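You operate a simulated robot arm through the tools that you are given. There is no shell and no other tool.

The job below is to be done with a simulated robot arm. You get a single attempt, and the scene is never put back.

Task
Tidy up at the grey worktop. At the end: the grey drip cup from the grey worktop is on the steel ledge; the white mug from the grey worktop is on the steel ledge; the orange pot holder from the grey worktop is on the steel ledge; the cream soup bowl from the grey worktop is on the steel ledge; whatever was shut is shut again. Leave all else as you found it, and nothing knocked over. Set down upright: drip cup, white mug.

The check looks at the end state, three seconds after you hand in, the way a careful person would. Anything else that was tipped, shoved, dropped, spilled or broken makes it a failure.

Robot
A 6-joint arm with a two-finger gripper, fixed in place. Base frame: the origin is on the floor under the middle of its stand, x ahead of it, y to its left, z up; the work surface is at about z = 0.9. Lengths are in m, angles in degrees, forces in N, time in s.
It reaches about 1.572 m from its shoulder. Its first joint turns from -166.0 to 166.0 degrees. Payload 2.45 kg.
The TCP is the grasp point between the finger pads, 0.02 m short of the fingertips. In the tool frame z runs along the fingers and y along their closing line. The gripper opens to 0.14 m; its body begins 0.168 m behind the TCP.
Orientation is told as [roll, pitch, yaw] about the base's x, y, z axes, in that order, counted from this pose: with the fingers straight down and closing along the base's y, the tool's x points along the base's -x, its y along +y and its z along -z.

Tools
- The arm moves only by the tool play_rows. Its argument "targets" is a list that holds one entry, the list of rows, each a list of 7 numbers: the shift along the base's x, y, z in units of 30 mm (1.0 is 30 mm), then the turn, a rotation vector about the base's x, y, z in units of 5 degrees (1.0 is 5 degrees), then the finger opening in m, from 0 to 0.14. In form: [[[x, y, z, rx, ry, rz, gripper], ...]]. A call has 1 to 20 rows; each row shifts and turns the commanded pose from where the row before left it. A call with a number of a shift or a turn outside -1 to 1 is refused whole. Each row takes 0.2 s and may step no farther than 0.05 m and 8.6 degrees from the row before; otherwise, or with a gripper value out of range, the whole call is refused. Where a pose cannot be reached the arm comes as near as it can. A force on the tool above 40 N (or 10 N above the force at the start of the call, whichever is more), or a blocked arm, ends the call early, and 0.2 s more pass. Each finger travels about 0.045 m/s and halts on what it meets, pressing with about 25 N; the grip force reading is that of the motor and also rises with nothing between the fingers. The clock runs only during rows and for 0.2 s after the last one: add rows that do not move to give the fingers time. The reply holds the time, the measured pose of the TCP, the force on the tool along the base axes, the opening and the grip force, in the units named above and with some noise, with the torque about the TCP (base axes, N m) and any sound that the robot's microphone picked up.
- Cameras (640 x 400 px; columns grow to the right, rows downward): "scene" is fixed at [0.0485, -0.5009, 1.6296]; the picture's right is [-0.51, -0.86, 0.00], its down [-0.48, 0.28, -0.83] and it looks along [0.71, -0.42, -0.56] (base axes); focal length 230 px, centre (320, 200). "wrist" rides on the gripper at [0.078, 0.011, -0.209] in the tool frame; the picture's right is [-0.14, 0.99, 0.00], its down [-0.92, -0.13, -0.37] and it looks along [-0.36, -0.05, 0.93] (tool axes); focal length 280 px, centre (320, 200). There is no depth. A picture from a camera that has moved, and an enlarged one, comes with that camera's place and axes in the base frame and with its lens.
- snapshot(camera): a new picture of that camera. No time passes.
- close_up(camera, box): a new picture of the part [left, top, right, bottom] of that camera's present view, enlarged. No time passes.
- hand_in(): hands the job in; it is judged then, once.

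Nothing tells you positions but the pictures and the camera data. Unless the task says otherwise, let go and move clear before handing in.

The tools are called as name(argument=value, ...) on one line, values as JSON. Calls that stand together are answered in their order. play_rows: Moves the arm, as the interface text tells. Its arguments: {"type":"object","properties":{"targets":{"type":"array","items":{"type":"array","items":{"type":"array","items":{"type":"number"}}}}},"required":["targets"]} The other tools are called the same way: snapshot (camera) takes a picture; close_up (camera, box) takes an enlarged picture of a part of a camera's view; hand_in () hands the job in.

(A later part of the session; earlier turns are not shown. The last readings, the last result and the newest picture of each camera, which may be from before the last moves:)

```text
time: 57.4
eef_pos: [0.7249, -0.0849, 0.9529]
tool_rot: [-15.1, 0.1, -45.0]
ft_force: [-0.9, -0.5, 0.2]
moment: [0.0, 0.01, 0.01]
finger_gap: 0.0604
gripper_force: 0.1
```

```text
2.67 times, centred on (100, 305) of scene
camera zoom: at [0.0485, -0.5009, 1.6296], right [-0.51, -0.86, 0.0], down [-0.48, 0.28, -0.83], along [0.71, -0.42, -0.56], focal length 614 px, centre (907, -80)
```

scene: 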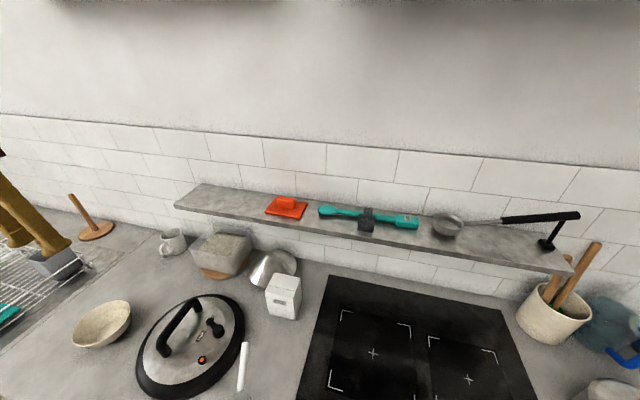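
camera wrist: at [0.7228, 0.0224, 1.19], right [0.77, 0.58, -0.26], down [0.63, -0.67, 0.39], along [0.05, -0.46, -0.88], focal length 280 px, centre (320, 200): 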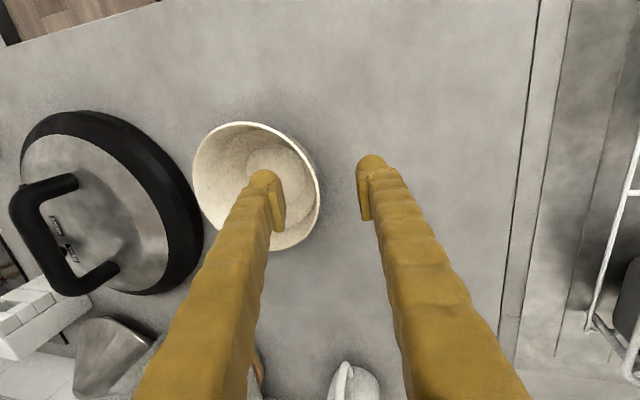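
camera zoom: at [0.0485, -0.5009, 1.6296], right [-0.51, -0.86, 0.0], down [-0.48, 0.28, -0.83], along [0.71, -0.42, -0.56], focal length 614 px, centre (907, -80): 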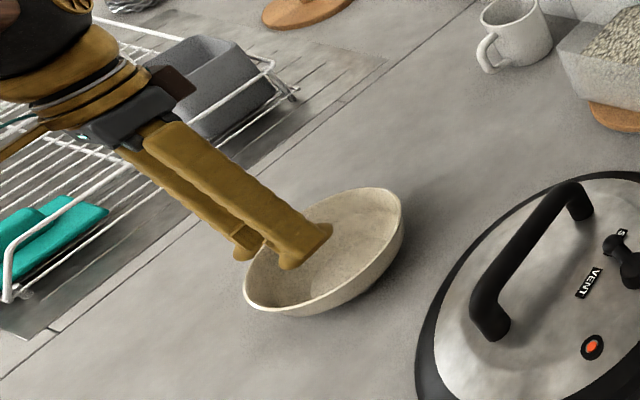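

play_rows(targets=[[[0, 0, 0, 0, 0, 0, 0.045], [0, 0, 0, 0, 0, 0, 0.03], [0, 0, 0, 0, 0, 0, 0.018], [0, 0, 0, 0, 0, 0, 0.01], [0, 0, 0, 0, 0, 0, 0.005], [0, 0, 0, 0, 0, 0, 0], [0, 0, 0, 0, 0, 0, 0], [0, 0, 0, 0, 0, 0, 0]]])

close_up(camera="wrist", box=[180, 90, 440, 250])

close_up(camera="scene", box=[20, 230, 180, 380])

```text
time: 59.2
eef_pos: [0.7246, -0.086, 0.9531]
tool_rot: [-15.0, -0.1, -45.1]
ft_force: [3.7, -3.6, 8.6]
moment: [-0.36, 0.59, 0.38]
finger_gap: 0.0114
gripper_force: 25.3
```

```text
2.46 times, centred on (310, 170) of wrist
camera zoom: at [0.7157, 0.0144, 1.1522], right [0.77, 0.58, -0.26], down [0.63, -0.67, 0.39], along [0.05, -0.46, -0.88], focal length 690 px, centre (345, 274)
```

zoom: 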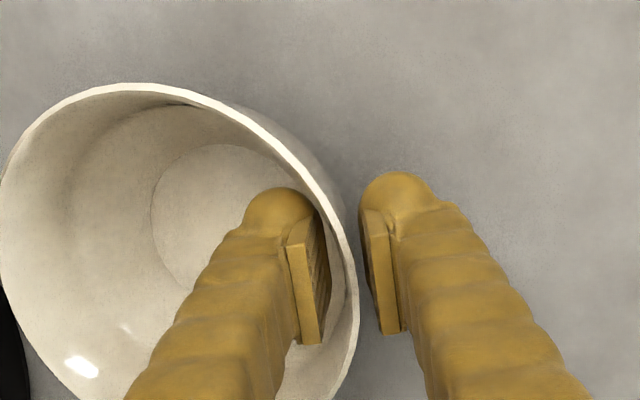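

```text
2.67 times, centred on (100, 305) of scene
camera zoom: at [0.0485, -0.5009, 1.6296], right [-0.51, -0.86, 0.0], down [-0.48, 0.28, -0.83], along [0.71, -0.42, -0.56], focal length 614 px, centre (907, -80)
```

zoom: 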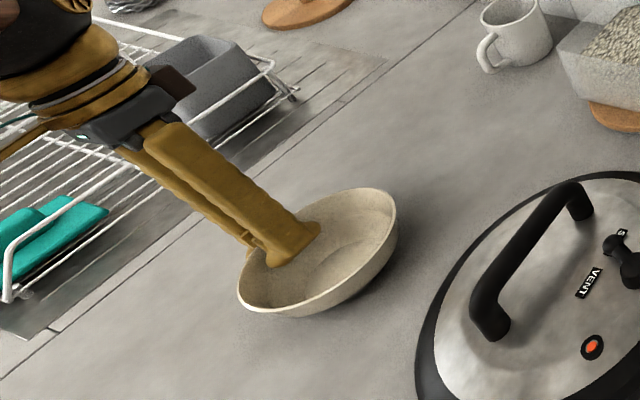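

The rim is pinched (gap 0.011 m, 25 N). I'll lift a little and check how the bowl hangs.

play_rows(targets=[[[0, 0, 0.2, 0, 0, 0, 0], [0, 0, 0.4, 0, 0, 0, 0], [0, 0, 0.4, 0, 0, 0, 0], [0, 0, 0, 0, 0, 0, 0]]])

close_up(camera="wrist", box=[180, 90, 440, 250])

close_up(camera="scene", box=[20, 230, 180, 380])

```text
time: 60.2
eef_pos: [0.7263, -0.087, 0.984]
tool_rot: [-15.2, 0.0, -45.0]
ft_force: [0.2, -0.1, -3.0]
moment: [0.09, -0.13, 0.01]
finger_gap: 0.01
gripper_force: 25.0
```

```text
2.46 times, centred on (310, 170) of wrist
camera zoom: at [0.7166, 0.0136, 1.182], right [0.77, 0.58, -0.26], down [0.63, -0.67, 0.39], along [0.05, -0.46, -0.88], focal length 690 px, centre (345, 274)
```

zoom: 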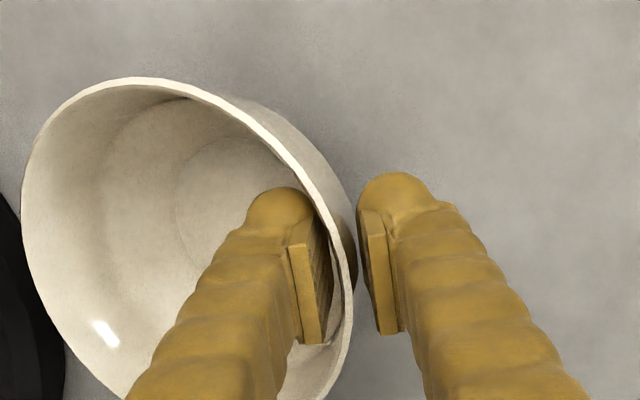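

```text
2.67 times, centred on (100, 305) of scene
camera zoom: at [0.0485, -0.5009, 1.6296], right [-0.51, -0.86, 0.0], down [-0.48, 0.28, -0.83], along [0.71, -0.42, -0.56], focal length 614 px, centre (907, -80)
```

zoom: 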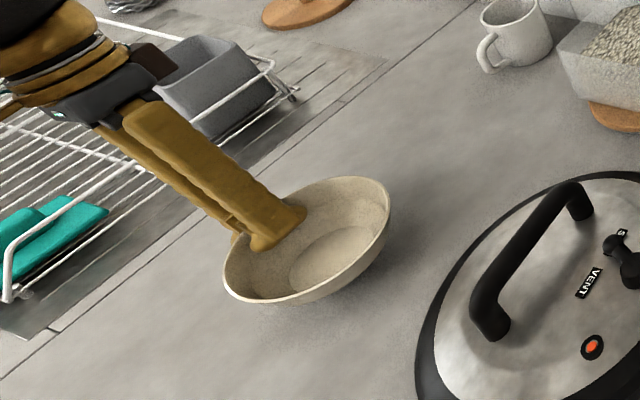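

The bowl weighs about 0.3 kg and has sagged roughly 5 degrees, so I'll lean the tool by the same amount to level it. Then I'll lift high and carry it toward the ledge.

play_rows(targets=[[[0, 0, 0.6, -0.5, 0.5, 0, 0], [0, 0, 0.8, -0.2, 0.2, 0, 0], [0, 0, 0.9, 0, 0, 0, 0], [0, 0, 0.9, 0, 0, 0, 0], [0, 0, 0.9, 0, 0, 0, 0], [0, 0, 0.9, 0, 0, 0, 0], [0, -0.3, 0.8, 0, 0, 0, 0], [-0.1, -0.6, 0.7, 0, 0, 0, 0], [-0.1, -0.9, 0.6, 0, 0, 0, 0], [-0.1, -0.9, 0.6, 0, 0, 0, 0], [-0.1, -0.9, 0.6, 0, 0, 0, 0], [-0.1, -0.9, 0.6, 0, 0, 0, 0], [-0.1, -0.9, 0.6, 0, 0, 0, 0], [-0.1, -0.9, 0.6, 0, 0, 0, 0], [-0.1, -0.9, 0.6, 0, 0, 0, 0], [-0.1, -0.9, 0.5, 0, 0, 0, 0], [-0.1, -0.9, 0.5, 0, 0, 0, 0], [-0.1, -0.9, 0.3, 0, 0, 0, 0], [-0.1, -0.9, 0.3, 0, 0, 0, 0], [0, -0.5, 0, 0, 0, 0, 0]]])

snapshot(camera="wrist")

snapshot(camera="scene")

```text
time: 64.4
eef_pos: [0.6903, -0.4276, 1.35]
tool_rot: [-19.9, 0.0, -45.1]
ft_force: [-0.4, 0.1, -3.5]
moment: [0.14, -0.15, -0.01]
finger_gap: 0.0099
gripper_force: 25.0
```

```text
taken
camera wrist: at [0.693, -0.3151, 1.5437], right [0.76, 0.56, -0.34], down [0.66, -0.65, 0.39], along [0.0, -0.52, -0.86], focal length 280 px, centre (320, 200)
```

wrist: 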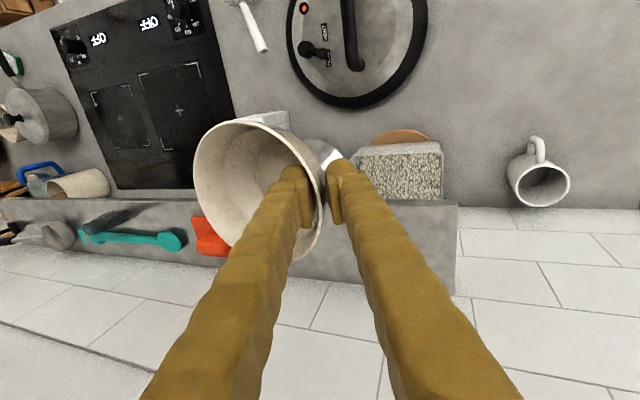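

```text
taken
```

scene: 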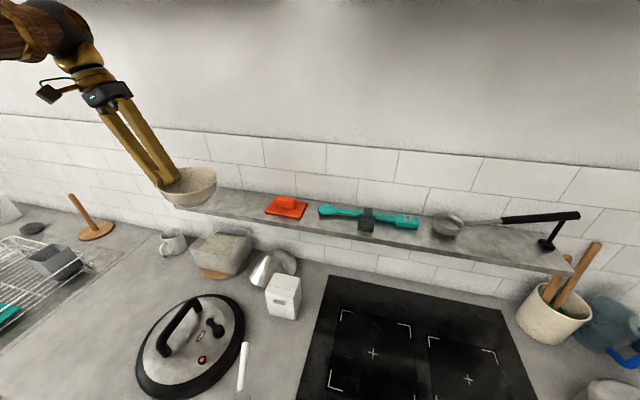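

close_up(camera="scene", box=[130, 130, 260, 230])

close_up(camera="wrist", box=[180, 90, 400, 270])

```text
4.00 times, centred on (195, 180) of scene
camera zoom: at [0.0485, -0.5009, 1.6296], right [-0.51, -0.86, 0.0], down [-0.48, 0.28, -0.83], along [0.71, -0.42, -0.56], focal length 921 px, centre (820, 280)
```

zoom: 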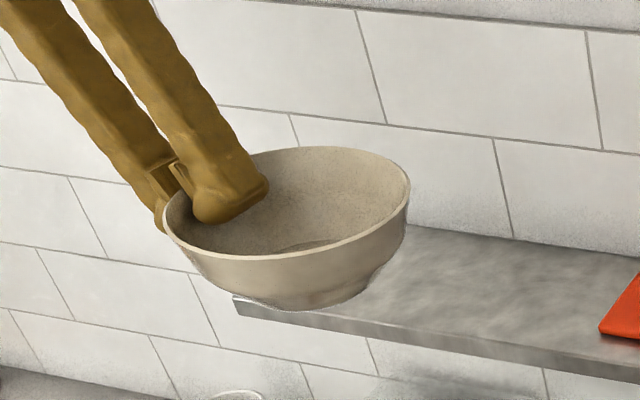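

```text
2.22 times, centred on (290, 180) of wrist
camera zoom: at [0.693, -0.3151, 1.5437], right [0.76, 0.56, -0.34], down [0.66, -0.65, 0.39], along [0.0, -0.52, -0.86], focal length 623 px, centre (387, 244)
```

zoom: 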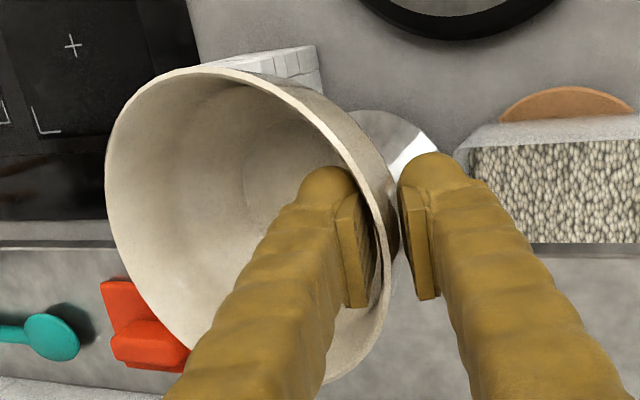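

The bowl is now close to level. I'll move it over the ledge spot left of the pot holder and lower part of the way.

play_rows(targets=[[[0.34, -0.88, 0, 0, 0, 0, 0], [0.34, -0.88, 0, 0, 0, 0, 0], [0.34, -0.88, 0, 0, 0, 0, 0], [0.34, -0.88, 0, 0, 0, 0, 0], [0.34, -0.88, 0, 0, 0, 0, 0], [0, 0, -0.5, 0, 0, 0, 0], [0, 0, -0.8, 0, 0, 0, 0], [0, 0, -0.7, 0, 0, 0, 0], [0, 0, 0, 0, 0, 0, 0]]])

snapshot(camera="wrist")

close_up(camera="scene", box=[150, 110, 330, 250])

```text
time: 66.4
eef_pos: [0.7405, -0.558, 1.2908]
tool_rot: [-20.0, 0.0, -45.0]
ft_force: [-0.6, -0.3, -3.2]
moment: [0.13, -0.16, -0.01]
finger_gap: 0.0099
gripper_force: 25.0
```

```text
taken
camera wrist: at [0.7416, -0.4454, 1.4833], right [0.76, 0.56, -0.34], down [0.66, -0.65, 0.39], along [0.0, -0.52, -0.86], focal length 280 px, centre (320, 200)
```

wrist: 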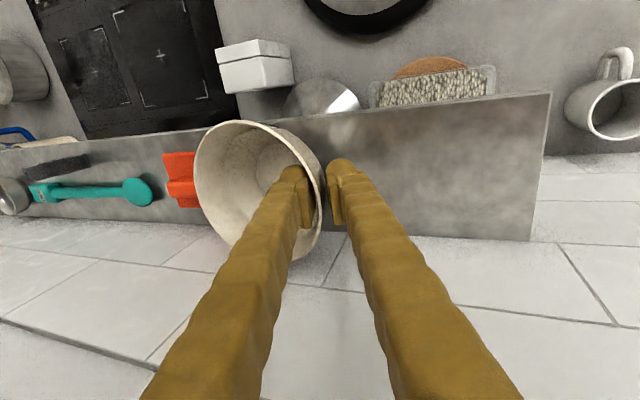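

```text
2.86 times, centred on (240, 180) of scene
camera zoom: at [0.0485, -0.5009, 1.6296], right [-0.51, -0.86, 0.0], down [-0.48, 0.28, -0.83], along [0.71, -0.42, -0.56], focal length 658 px, centre (549, 257)
```

zoom: 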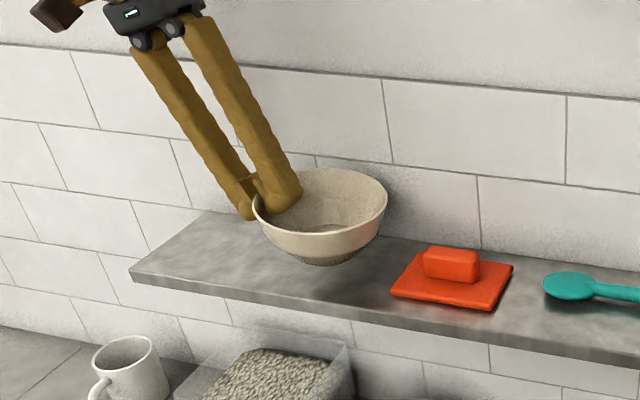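

play_rows(targets=[[[0, 0, -0.4, 0, 0, 0, 0], [0, 0, -0.4, 0, 0, 0, 0], [0, 0, 0, 0, 0, 0, 0]]])

close_up(camera="scene", box=[190, 140, 290, 220])

```text
time: 67.2
eef_pos: [0.7398, -0.557, 1.2678]
tool_rot: [-20.0, 0.0, -45.1]
ft_force: [-0.8, -1.1, -2.6]
moment: [0.15, -0.1, -0.02]
finger_gap: 0.0101
gripper_force: 25.7
```

```text
5.00 times, centred on (240, 180) of scene
camera zoom: at [0.0485, -0.5009, 1.6296], right [-0.51, -0.86, 0.0], down [-0.48, 0.28, -0.83], along [0.71, -0.42, -0.56], focal length 1152 px, centre (720, 300)
```

zoom: 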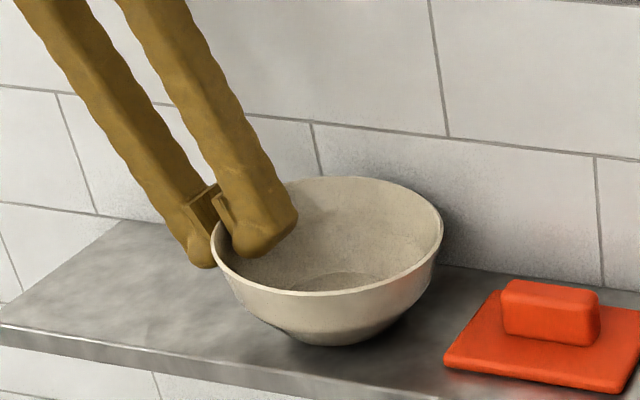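

play_rows(targets=[[[0, 0, -0.15, 0, 0, 0, 0], [0, 0, 0, 0, 0, 0, 0]]])

```text
time: 67.8
eef_pos: [0.7399, -0.5584, 1.2636]
tool_rot: [-20.1, 0.0, -45.0]
ft_force: [1.7, 0.7, 0.5]
moment: [-0.09, 0.08, 0.05]
finger_gap: 0.0096
gripper_force: 24.8
```

play_rows(targets=[[[0, 0, -0.08, 0, 0, 0, 0], [0, 0, 0, 0, 0, 0, 0]]])

close_up(camera="scene", box=[190, 140, 290, 220])

```text
time: 68.4
eef_pos: [0.7387, -0.5591, 1.2604]
tool_rot: [-20.0, 0.0, -45.0]
ft_force: [0.2, 1.3, -1.3]
moment: [-0.08, 0.1, -0.01]
finger_gap: 0.0098
gripper_force: 24.8
```

```text
5.00 times, centred on (240, 180) of scene
camera zoom: at [0.0485, -0.5009, 1.6296], right [-0.51, -0.86, 0.0], down [-0.48, 0.28, -0.83], along [0.71, -0.42, -0.56], focal length 1152 px, centre (720, 300)
```

zoom: 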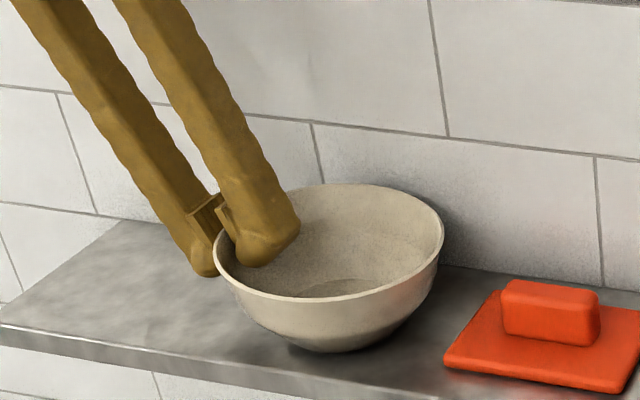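

play_rows(targets=[[[0, 0, -0.1, 0, 0, 0, 0], [0, 0, 0, 0, 0, 0, 0]]])

```text
time: 69.0
eef_pos: [0.7399, -0.5583, 1.2586]
tool_rot: [-19.9, 0.0, -45.0]
ft_force: [0.5, 1.2, 0.4]
moment: [-0.03, 0.07, -0.02]
finger_gap: 0.01
gripper_force: 24.9
```

play_rows(targets=[[[0, 0, -0.1, 0, 0, 0, 0], [0, 0, 0, 0, 0, 0, 0]]])

close_up(camera="scene", box=[190, 140, 290, 220])

snapshot(camera="wrist")

```text
time: 69.6
eef_pos: [0.7399, -0.558, 1.2554]
tool_rot: [-20.0, 0.0, -45.0]
ft_force: [1.3, 1.4, 1.0]
moment: [-0.06, 0.16, -0.07]
finger_gap: 0.0101
gripper_force: 24.8
```

```text
5.00 times, centred on (240, 180) of scene
camera zoom: at [0.0485, -0.5009, 1.6296], right [-0.51, -0.86, 0.0], down [-0.48, 0.28, -0.83], along [0.71, -0.42, -0.56], focal length 1152 px, centre (720, 300)
```

zoom: 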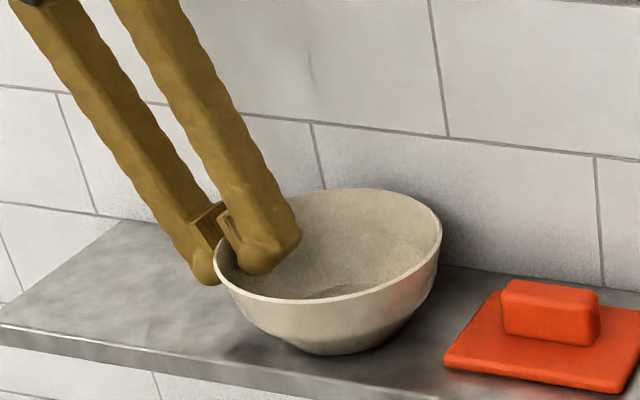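

```text
taken
camera wrist: at [0.7423, -0.4454, 1.4474], right [0.76, 0.56, -0.34], down [0.66, -0.65, 0.39], along [0.0, -0.52, -0.86], focal length 280 px, centre (320, 200)
```

wrist: 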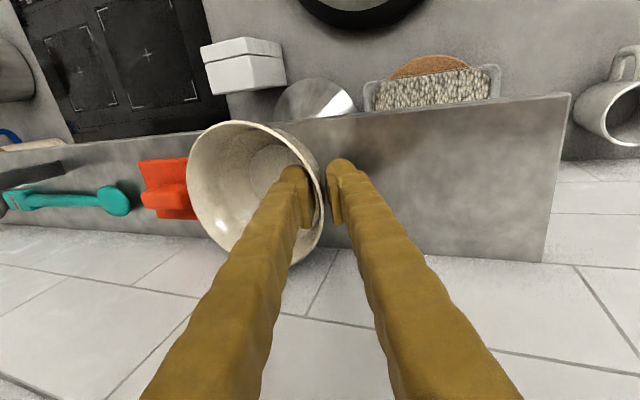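

play_rows(targets=[[[0, 0, -0.1, 0, 0, 0, 0], [0, 0, 0, 0, 0, 0, 0]]])

```text
time: 70.2
eef_pos: [0.7401, -0.5572, 1.2543]
tool_rot: [-19.9, -0.1, -45.0]
ft_force: [6.5, 0.5, 20.2]
moment: [0.09, 0.37, -0.01]
finger_gap: 0.01
gripper_force: 24.8
```

The bowl's base is now seated (20 N of push). I'll ease off and open the fingers gently.

play_rows(targets=[[[0, 0, 0.04, 0, 0, 0, 0], [0, 0, 0, 0, 0, 0, 0.012], [0, 0, 0, 0, 0, 0, 0.02], [0, 0, 0, 0, 0, 0, 0.035], [0, 0, 0, 0, 0, 0, 0.05], [0, 0, 0, 0, 0, 0, 0.05]]])

close_up(camera="scene", box=[190, 140, 290, 220])

close_up(camera="wrist", box=[140, 90, 440, 280])

```text
time: 71.6
eef_pos: [0.7396, -0.5574, 1.2536]
tool_rot: [-20.1, 0.0, -45.0]
ft_force: [0.2, 0.0, -0.4]
moment: [-0.02, 0.02, 0.0]
finger_gap: 0.0501
gripper_force: 0.1
```

```text
5.00 times, centred on (240, 180) of scene
camera zoom: at [0.0485, -0.5009, 1.6296], right [-0.51, -0.86, 0.0], down [-0.48, 0.28, -0.83], along [0.71, -0.42, -0.56], focal length 1152 px, centre (720, 300)
```

zoom: 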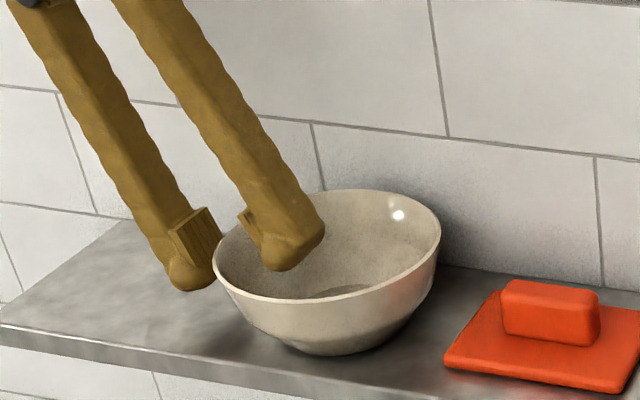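

```text
2.11 times, centred on (290, 185) of wrist
camera zoom: at [0.7429, -0.4451, 1.4459], right [0.76, 0.56, -0.34], down [0.66, -0.65, 0.39], along [0.0, -0.52, -0.86], focal length 590 px, centre (383, 232)
```

zoom: 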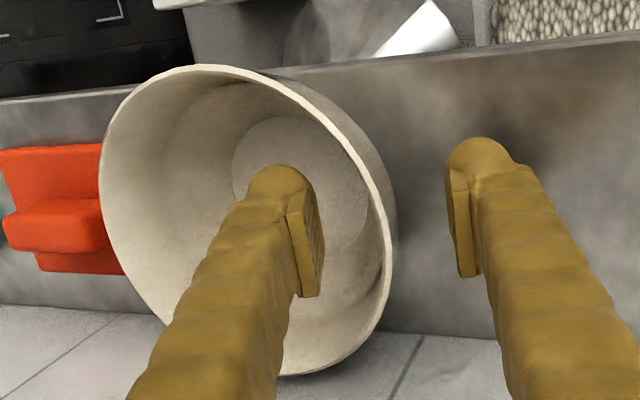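

play_rows(targets=[[[0.12, 0.12, 0.47, 0, 0, 0, 0.05], [0.2, 0.2, 0.78, 0, 0, 0, 0.05], [0.2, 0.2, 0.78, 0, 0, 0, 0.05], [0.2, 0.2, 0.78, 0, 0, 0, 0.05], [0.2, 0.2, 0.78, 0, 0, 0, 0.05], [-0.3, 0.3, 0.7, 0.707, -0.707, 0, 0.08], [-0.3, 0.3, 0.7, 0.707, -0.707, 0, 0.1], [-0.3, 0.3, 0.5, 0.707, -0.707, 0, 0.12], [-0.3, 0.3, 0.3, 0.707, -0.707, 0, 0.12]]])

snapshot(camera="wrist")

snapshot(camera="scene")

close_up(camera="scene", box=[170, 150, 330, 260])

```text
time: 73.8
eef_pos: [0.7426, -0.4931, 1.3945]
tool_rot: [-0.5, 2.7, -44.5]
ft_force: [-1.4, -0.3, 0.8]
moment: [-0.03, 0.02, -0.01]
finger_gap: 0.1199
gripper_force: 0.0
stopped in row 9: the arm was blocked; the commanded pose is now the measured one
```

```text
taken
camera wrist: at [0.7026, -0.4354, 1.6068], right [0.79, 0.61, -0.02], down [0.58, -0.74, 0.33], along [0.19, -0.27, -0.94], focal length 280 px, centre (320, 200)
```

wrist: 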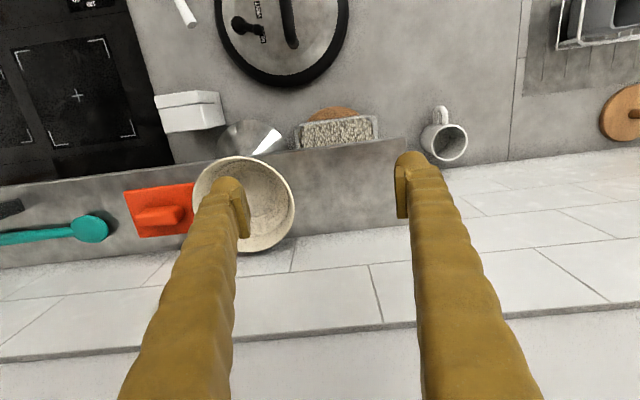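

```text
taken
```

scene: 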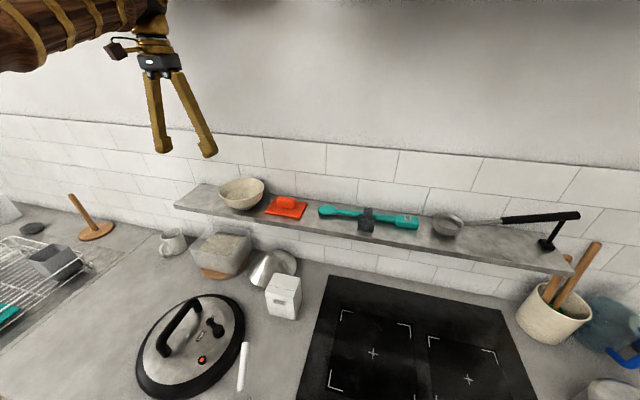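

```text
3.64 times, centred on (250, 205) of scene
camera zoom: at [0.0485, -0.5009, 1.6296], right [-0.51, -0.86, 0.0], down [-0.48, 0.28, -0.83], along [0.71, -0.42, -0.56], focal length 838 px, centre (574, 182)
```

zoom: 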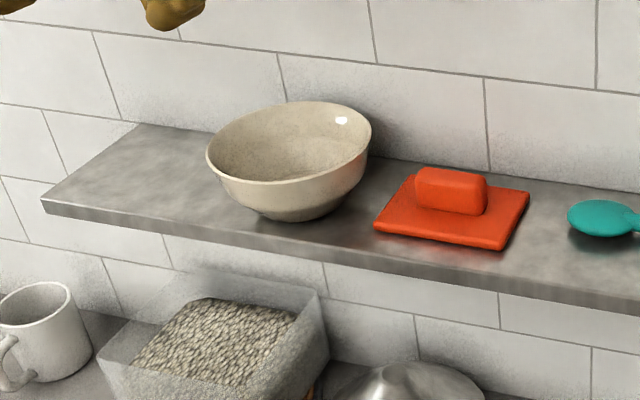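

The bowl sits level on the ledge. The arm was blocked at the end of the retreat, probably its wrist against something above, so I'll come down and away from the wall and correct the small tilt.

play_rows(targets=[[[-0.3, 0.3, -0.5, 0, 0, 0, 0.12], [-0.4, 0.4, -0.5, 0, 0, 0, 0.12], [-0.4, 0.4, -0.3, -0.38, -0.38, 0, 0.12], [-0.2, 0.4, 0, 0, 0, 0, 0.12]]])

snapshot(camera="wrist")

snapshot(camera="scene")

```text
time: 74.8
eef_pos: [0.7023, -0.4487, 1.3592]
tool_rot: [-0.5, -0.3, -44.4]
ft_force: [0.5, 0.0, -0.4]
moment: [0.03, -0.02, 0.0]
finger_gap: 0.12
gripper_force: 0.0
```

```text
taken
camera wrist: at [0.6553, -0.3838, 1.5664], right [0.79, 0.61, -0.01], down [0.57, -0.73, 0.38], along [0.22, -0.3, -0.93], focal length 280 px, centre (320, 200)
```

wrist: 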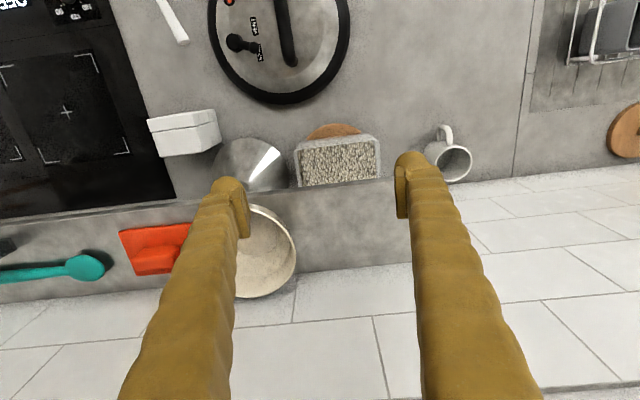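

```text
taken
```

scene: 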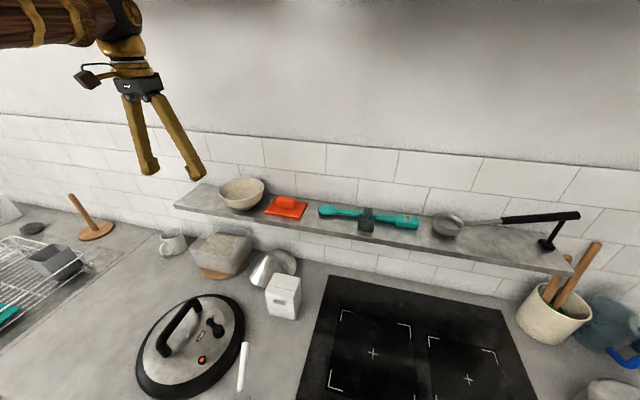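

The bowl's left rim is at about s = -0.13 along the ledge, which leaves room for the mug on the left end. I'll go over to the mug near (0.973, -0.330), tilted 20 degrees away from the wall.

play_rows(targets=[[[0.8, 0.55, -0.1, -0.707, -0.707, 0, 0.12], [0.87, 0.573, -0.1, -0.707, -0.707, 0, 0.12], [0.87, 0.573, -0.1, -0.707, -0.707, 0, 0.12], [0.87, 0.573, -0.1, -0.707, -0.707, 0, 0.12], [0.87, 0.573, -0.2, 0, 0, 0, 0.12], [0.87, 0.573, -0.2, 0, 0, 0, 0.12], [0.87, 0.573, -0.3, 0, 0, 0, 0.12], [0.87, 0.573, -0.3, 0, 0, 0, 0.12], [0.7, 0.573, -0.6, 0, 0, 0, 0.12], [0, 0.1, -0.9, 0, 0, 0, 0.12], [0, 0, -0.9, 0, 0, 0, 0.12], [0, 0, -0.9, 0, 0, 0, 0.12], [0, 0, -0.9, 0, 0, 0, 0.12]]])

snapshot(camera="wrist")

snapshot(camera="scene")

```text
time: 77.6
eef_pos: [0.93, -0.2888, 1.1914]
tool_rot: [-0.6, -20.5, -44.3]
ft_force: [-0.1, -0.6, 0.5]
moment: [-0.02, 0.01, 0.02]
finger_gap: 0.1199
gripper_force: 0.1
```

```text
taken
camera wrist: at [0.8354, -0.1768, 1.3602], right [0.79, 0.62, 0.04], down [0.44, -0.6, 0.67], along [0.43, -0.51, -0.74], focal length 280 px, centre (320, 200)
```

wrist: 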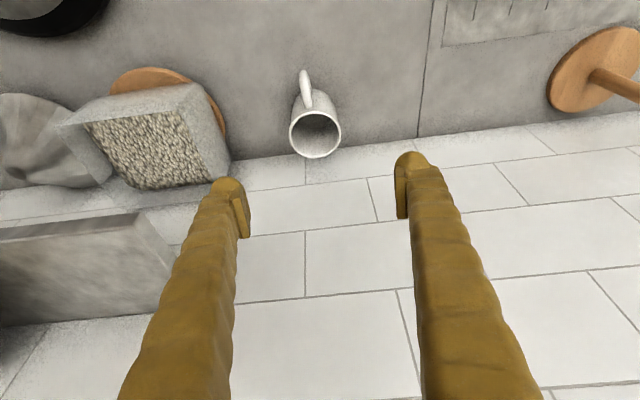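

```text
taken
```

scene: 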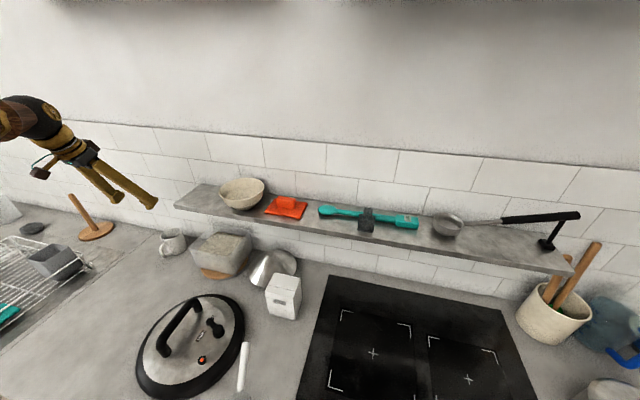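

close_up(camera="wrist", box=[240, 50, 400, 170])

close_up(camera="scene", box=[140, 215, 210, 275])

```text
3.33 times, centred on (320, 110) of wrist
camera zoom: at [0.8354, -0.1768, 1.3602], right [0.79, 0.62, 0.04], down [0.44, -0.6, 0.67], along [0.43, -0.51, -0.74], focal length 935 px, centre (320, 500)
```

zoom: 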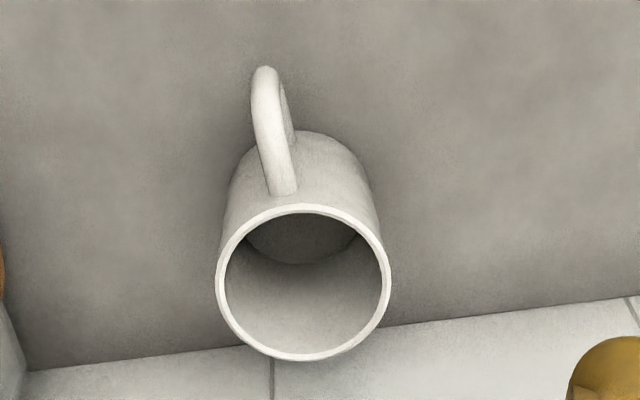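

```text
6.67 times, centred on (175, 245) of scene
camera zoom: at [0.0485, -0.5009, 1.6296], right [-0.51, -0.86, 0.0], down [-0.48, 0.28, -0.83], along [0.71, -0.42, -0.56], focal length 1535 px, centre (1287, -100)
```

zoom: 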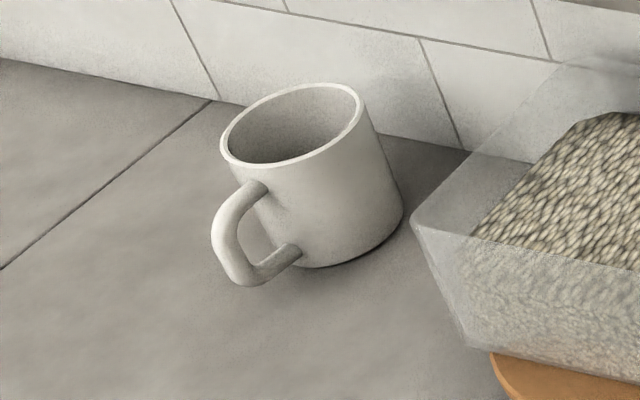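

play_rows(targets=[[[0.1556, -0.1563, -0.9, 0, 0, 0, 0.12], [0.1556, -0.1563, -0.9, 0, 0, 0, 0.12], [0.1556, -0.1563, -0.9, 0, 0, 0, 0.12], [0.1556, -0.1563, -0.9, 0, 0, 0, 0.12], [0.1556, -0.1563, -0.9, 0, 0, 0, 0.12], [0.1556, -0.1563, -0.9, 0, 0, 0, 0.12], [0, 0, 0, 0, 0, 0, 0.12]]])

snapshot(camera="wrist")

close_up(camera="scene", box=[90, 170, 230, 290])

```text
time: 79.2
eef_pos: [0.9593, -0.3172, 1.0278]
tool_rot: [-0.8, -20.4, -44.3]
ft_force: [0.6, 0.0, -0.2]
moment: [0.04, 0.01, 0.01]
finger_gap: 0.1203
gripper_force: 0.1
```

```text
taken
camera wrist: at [0.8643, -0.2063, 1.1958], right [0.79, 0.62, 0.04], down [0.44, -0.6, 0.67], along [0.43, -0.51, -0.74], focal length 280 px, centre (320, 200)
```

wrist: 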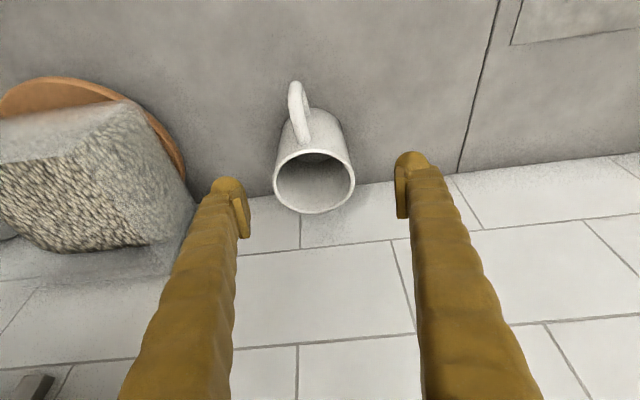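

```text
3.33 times, centred on (160, 230) of scene
camera zoom: at [0.0485, -0.5009, 1.6296], right [-0.51, -0.86, 0.0], down [-0.48, 0.28, -0.83], along [0.71, -0.42, -0.56], focal length 768 px, centre (853, 100)
```

zoom: 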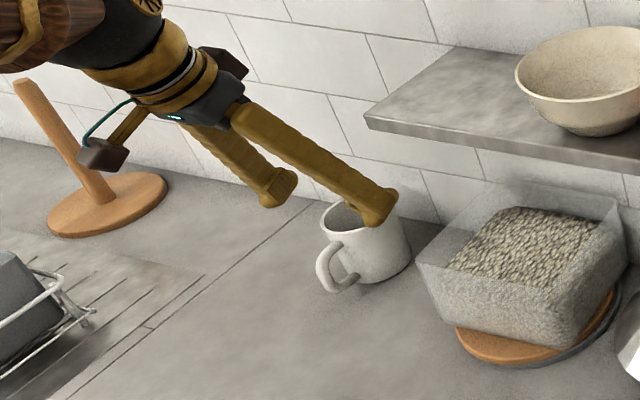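

play_rows(targets=[[[0.141, -0.173, -0.9, 0, 0, 0, 0.12], [0.141, -0.173, -0.9, 0, 0, 0, 0.12], [0.141, -0.173, -0.9, 0, 0, 0, 0.12], [0, 0, 0, 0, 0, 0, 0.12]]])

snapshot(camera="wrist")

close_up(camera="scene", box=[90, 170, 230, 290])

```text
time: 80.2
eef_pos: [0.972, -0.333, 0.9473]
tool_rot: [-0.7, -20.4, -44.4]
ft_force: [-0.1, -0.2, 0.4]
moment: [0.02, 0.03, -0.04]
finger_gap: 0.1199
gripper_force: 0.0
```

```text
taken
camera wrist: at [0.8761, -0.2229, 1.1158], right [0.79, 0.61, 0.04], down [0.44, -0.6, 0.67], along [0.43, -0.51, -0.74], focal length 280 px, centre (320, 200)
```

wrist: 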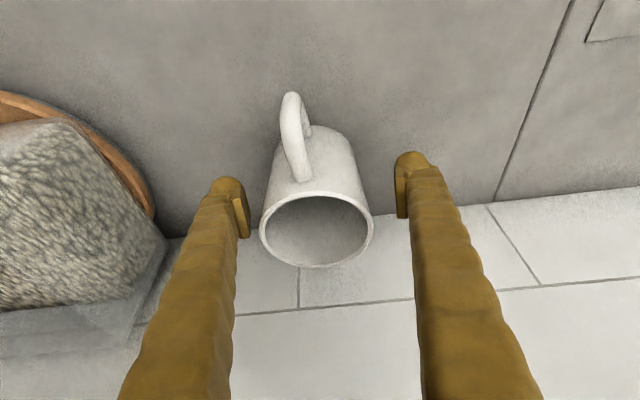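

```text
3.33 times, centred on (160, 230) of scene
camera zoom: at [0.0485, -0.5009, 1.6296], right [-0.51, -0.86, 0.0], down [-0.48, 0.28, -0.83], along [0.71, -0.42, -0.56], focal length 768 px, centre (853, 100)
```

zoom: 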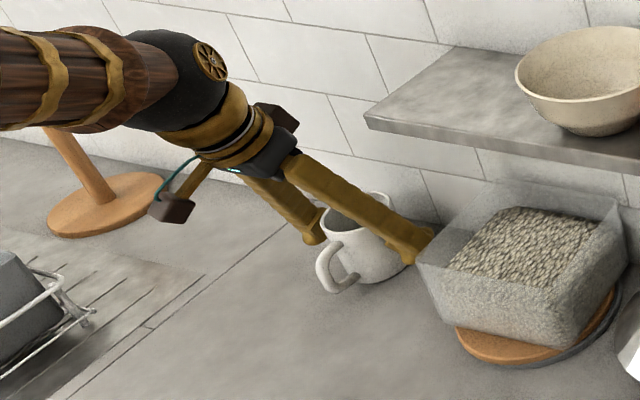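

play_rows(targets=[[[-0.05, -0.05, 0, 0, 0, 0, 0.11], [0, 0, 0, 0, 0, 0, 0.095], [0, 0, 0, 0, 0, 0, 0.085], [0, 0, 0, 0, 0, 0, 0.075], [0, 0, 0, 0, 0, 0, 0.06], [0, 0, 0, 0, 0, 0, 0.06], [0, 0, 0, 0, 0, 0, 0.06]]])

snapshot(camera="wrist")

close_up(camera="scene", box=[90, 170, 230, 290])

```text
time: 81.8
eef_pos: [0.9699, -0.3356, 0.9465]
tool_rot: [-0.7, -20.4, -44.3]
ft_force: [0.0, -1.4, -0.4]
moment: [0.04, -0.02, -0.02]
finger_gap: 0.0799
gripper_force: 25.4
```

```text
taken
camera wrist: at [0.8747, -0.224, 1.1164], right [0.79, 0.61, 0.04], down [0.44, -0.6, 0.67], along [0.43, -0.51, -0.74], focal length 280 px, centre (320, 200)
```

wrist: 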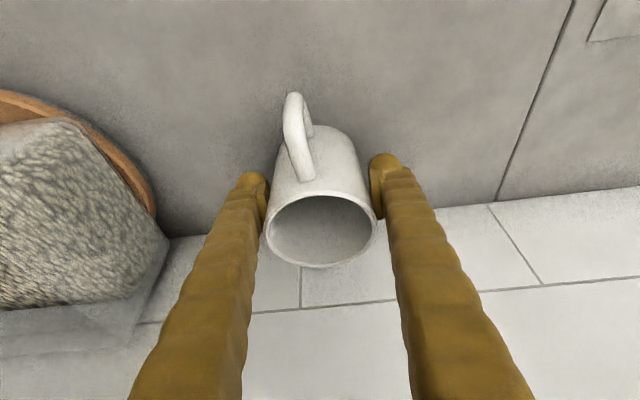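

```text
3.33 times, centred on (160, 230) of scene
camera zoom: at [0.0485, -0.5009, 1.6296], right [-0.51, -0.86, 0.0], down [-0.48, 0.28, -0.83], along [0.71, -0.42, -0.56], focal length 768 px, centre (853, 100)
```

zoom: 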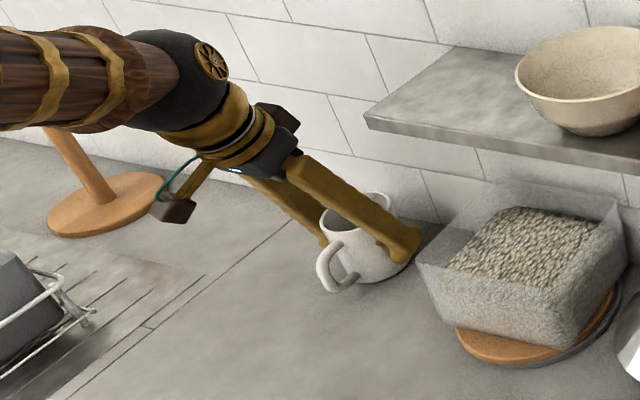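

The mug is held (gap 0.080 m). I'll lift it straight up while drifting slightly away from the wall.

play_rows(targets=[[[0, 0, 0.3, 0, 0, 0, 0.06], [0, 0, 0.6, 0, 0, 0, 0.06], [0, 0, 0.9, 0, 0, 0, 0.06], [-0.1, 0.1, 0.9, 0, 0, 0, 0.06], [-0.1, 0.1, 0.9, 0, 0, 0, 0.06], [-0.1, 0.1, 0.9, 0, 0, 0, 0.06], [-0.1, 0.1, 0.9, 0, 0, 0, 0.06], [-0.1, 0.1, 0.9, 0, 0, 0, 0.06], [-0.1, 0.1, 0.9, 0, 0, 0, 0.06], [-0.1, 0.1, 0.9, 0, 0, 0, 0.06], [-0.1, 0.1, 0.9, 0, 0, 0, 0.06], [-0.1, 0.1, 0.9, 0, 0, 0, 0.06], [-0.1, 0.1, 0.9, 0, 0, 0, 0.06], [-0.1, 0.1, 0.9, 0, 0, 0, 0.06]]])

snapshot(camera="wrist")

snapshot(camera="scene")

```text
time: 84.8
eef_pos: [0.9359, -0.3019, 1.2984]
tool_rot: [-0.7, -20.3, -44.5]
ft_force: [0.7, 0.1, -3.3]
moment: [-0.01, 0.02, -0.01]
finger_gap: 0.0801
gripper_force: 24.8
```

```text
taken
camera wrist: at [0.8418, -0.1904, 1.4669], right [0.79, 0.61, 0.04], down [0.44, -0.6, 0.67], along [0.43, -0.51, -0.74], focal length 280 px, centre (320, 200)
```

wrist: 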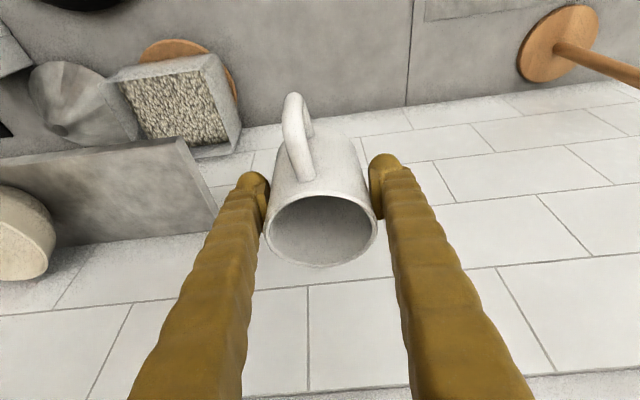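

```text
taken
```

scene: 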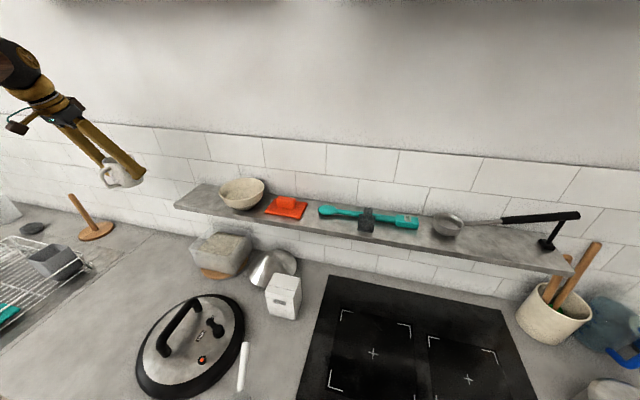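

play_rows(targets=[[[0, 0, 0.8, 0, 0, 0, 0.06], [-0.414, -0.784, 0, 0, 0, 0, 0.06], [-0.414, -0.784, 0, 0, 0, 0, 0.06], [-0.414, -0.784, 0, 0, 0, 0, 0.06], [-0.414, -0.784, 0, 0, 0, 0, 0.06], [-0.414, -0.784, 0, 0, 0, 0, 0.06], [-0.414, -0.784, 0, 0, 0, 0, 0.06], [-0.414, -0.784, 0, 0, 0, 0, 0.06], [-0.414, -0.784, 0, 0, 0, 0, 0.06], [0, 0, 0, 0, 0, 0, 0.06]]])

snapshot(camera="wrist")

close_up(camera="scene", box=[130, 100, 290, 240])

```text
time: 87.0
eef_pos: [0.8369, -0.4898, 1.3228]
tool_rot: [-0.6, -20.3, -44.4]
ft_force: [1.2, -0.6, -2.7]
moment: [0.01, 0.0, 0.03]
finger_gap: 0.0799
gripper_force: 25.1
```

```text
taken
camera wrist: at [0.7425, -0.3788, 1.4918], right [0.79, 0.61, 0.04], down [0.44, -0.6, 0.67], along [0.43, -0.51, -0.74], focal length 280 px, centre (320, 200)
```

wrist: 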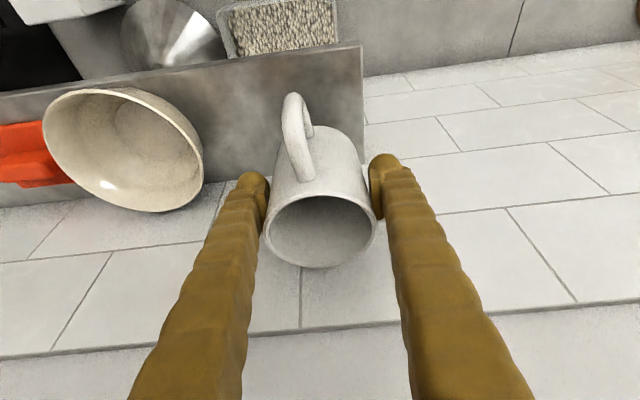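

```text
2.86 times, centred on (210, 170) of scene
camera zoom: at [0.0485, -0.5009, 1.6296], right [-0.51, -0.86, 0.0], down [-0.48, 0.28, -0.83], along [0.71, -0.42, -0.56], focal length 658 px, centre (634, 286)
```

zoom: 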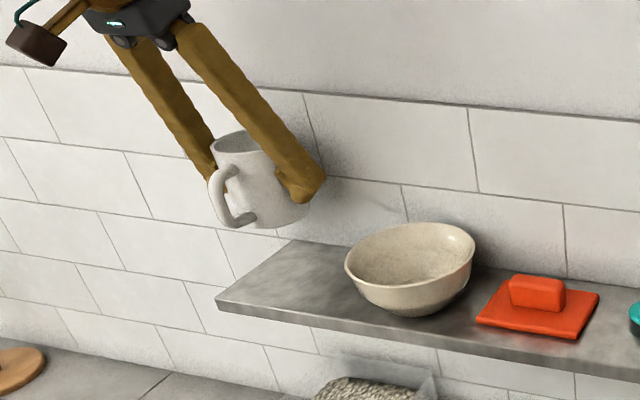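

play_rows(targets=[[[-0.19, -0.19, -0.5, 0, 0, 0, 0.06], [0, 0, -0.8, 0, 0, 0, 0.06], [0, 0, -0.8, 0, 0, 0, 0.06], [0, 0, 0, 0, 0, 0, 0.06]]])

snapshot(camera="wrist")

close_up(camera="scene", box=[130, 120, 290, 240])

```text
time: 88.0
eef_pos: [0.8318, -0.4973, 1.2607]
tool_rot: [-0.8, -20.4, -44.4]
ft_force: [0.5, 0.5, -2.4]
moment: [-0.05, -0.03, 0.0]
finger_gap: 0.0799
gripper_force: 25.3
```

```text
taken
camera wrist: at [0.7367, -0.3849, 1.4292], right [0.79, 0.61, 0.04], down [0.44, -0.6, 0.67], along [0.43, -0.51, -0.74], focal length 280 px, centre (320, 200)
```

wrist: 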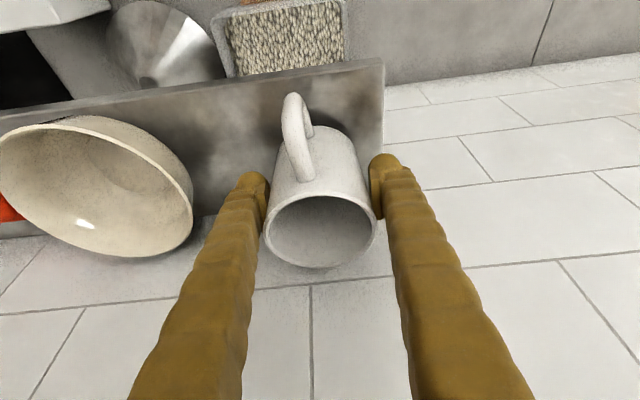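

```text
3.33 times, centred on (210, 180) of scene
camera zoom: at [0.0485, -0.5009, 1.6296], right [-0.51, -0.86, 0.0], down [-0.48, 0.28, -0.83], along [0.71, -0.42, -0.56], focal length 768 px, centre (687, 267)
```

zoom: 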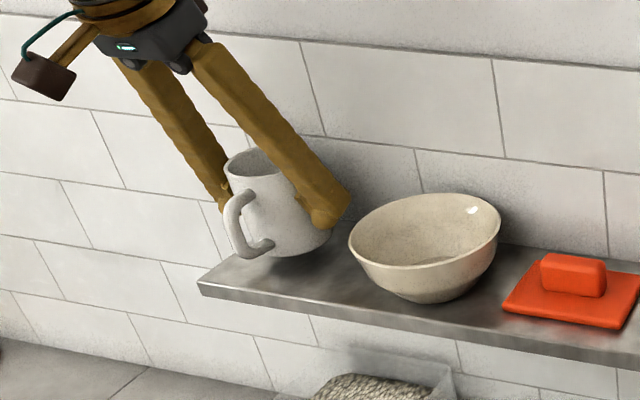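

play_rows(targets=[[[0, 0, -0.15, 0, 0, 0, 0.06], [0, 0, -0.13, 0, 0, 0, 0.06], [0, 0, 0, 0, 0, 0, 0.06]]])

```text
time: 88.8
eef_pos: [0.8318, -0.4964, 1.2514]
tool_rot: [-0.7, -20.2, -44.4]
ft_force: [-0.3, -0.1, -2.6]
moment: [0.0, -0.01, 0.03]
finger_gap: 0.0801
gripper_force: 25.1
```

play_rows(targets=[[[0, 0, -0.08, 0, 0, 0, 0.06], [0, 0, 0, 0, 0, 0, 0.06]]])

```text
time: 89.4
eef_pos: [0.8314, -0.4957, 1.2508]
tool_rot: [-0.7, -20.5, -44.5]
ft_force: [0.7, 0.3, -2.6]
moment: [-0.03, -0.02, 0.01]
finger_gap: 0.08
gripper_force: 25.2
```

play_rows(targets=[[[0, 0, -0.07, 0, 0, 0, 0.06], [0, 0, 0, 0, 0, 0, 0.06]]])

```text
time: 90.0
eef_pos: [0.8318, -0.4962, 1.249]
tool_rot: [-0.7, -20.5, -44.3]
ft_force: [-0.6, 1.5, 4.7]
moment: [0.25, -0.01, -0.04]
finger_gap: 0.0799
gripper_force: 24.8
```

The mug is touching the ledge. I'll check it and then release.

close_up(camera="scene", box=[160, 140, 260, 220])

play_rows(targets=[[[0, 0, 0, 0, 0, 0, 0.082], [0, 0, 0, 0, 0, 0, 0.086], [0, 0, 0, 0, 0, 0, 0.092], [0, 0, 0, 0, 0, 0, 0.098], [0, 0, 0, 0, 0, 0, 0.1], [0, 0, 0, 0, 0, 0, 0.1]]])

snapshot(camera="wrist")

close_up(camera="scene", box=[160, 140, 260, 220])

```text
5.00 times, centred on (210, 180) of scene
camera zoom: at [0.0485, -0.5009, 1.6296], right [-0.51, -0.86, 0.0], down [-0.48, 0.28, -0.83], along [0.71, -0.42, -0.56], focal length 1152 px, centre (870, 300)
```

zoom: 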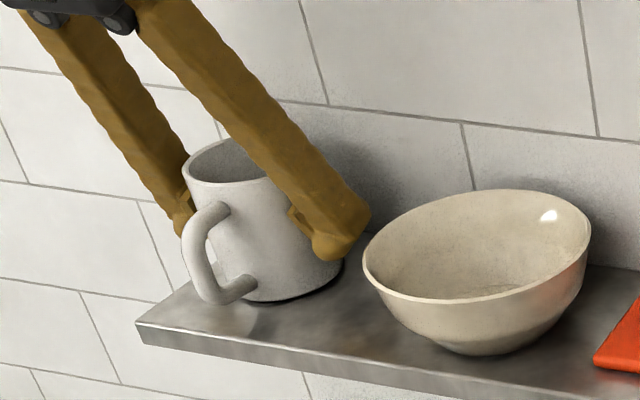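

```text
time: 91.4
eef_pos: [0.8324, -0.4962, 1.2479]
tool_rot: [-0.7, -20.3, -44.4]
ft_force: [-1.2, 0.9, -0.1]
moment: [0.02, 0.0, 0.01]
finger_gap: 0.1
gripper_force: 0.1
```

```text
taken
camera wrist: at [0.737, -0.3848, 1.4158], right [0.79, 0.61, 0.04], down [0.44, -0.6, 0.67], along [0.43, -0.51, -0.74], focal length 280 px, centre (320, 200)
```

wrist: 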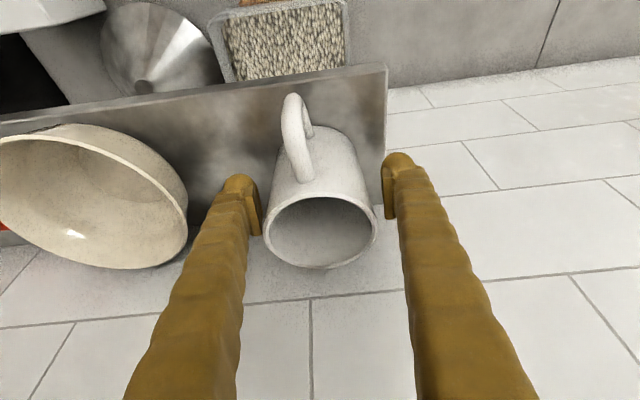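

```text
5.00 times, centred on (210, 180) of scene
camera zoom: at [0.0485, -0.5009, 1.6296], right [-0.51, -0.86, 0.0], down [-0.48, 0.28, -0.83], along [0.71, -0.42, -0.56], focal length 1152 px, centre (870, 300)
```

zoom: 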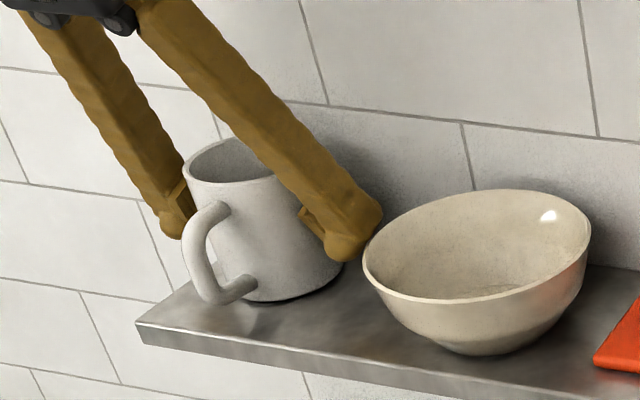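

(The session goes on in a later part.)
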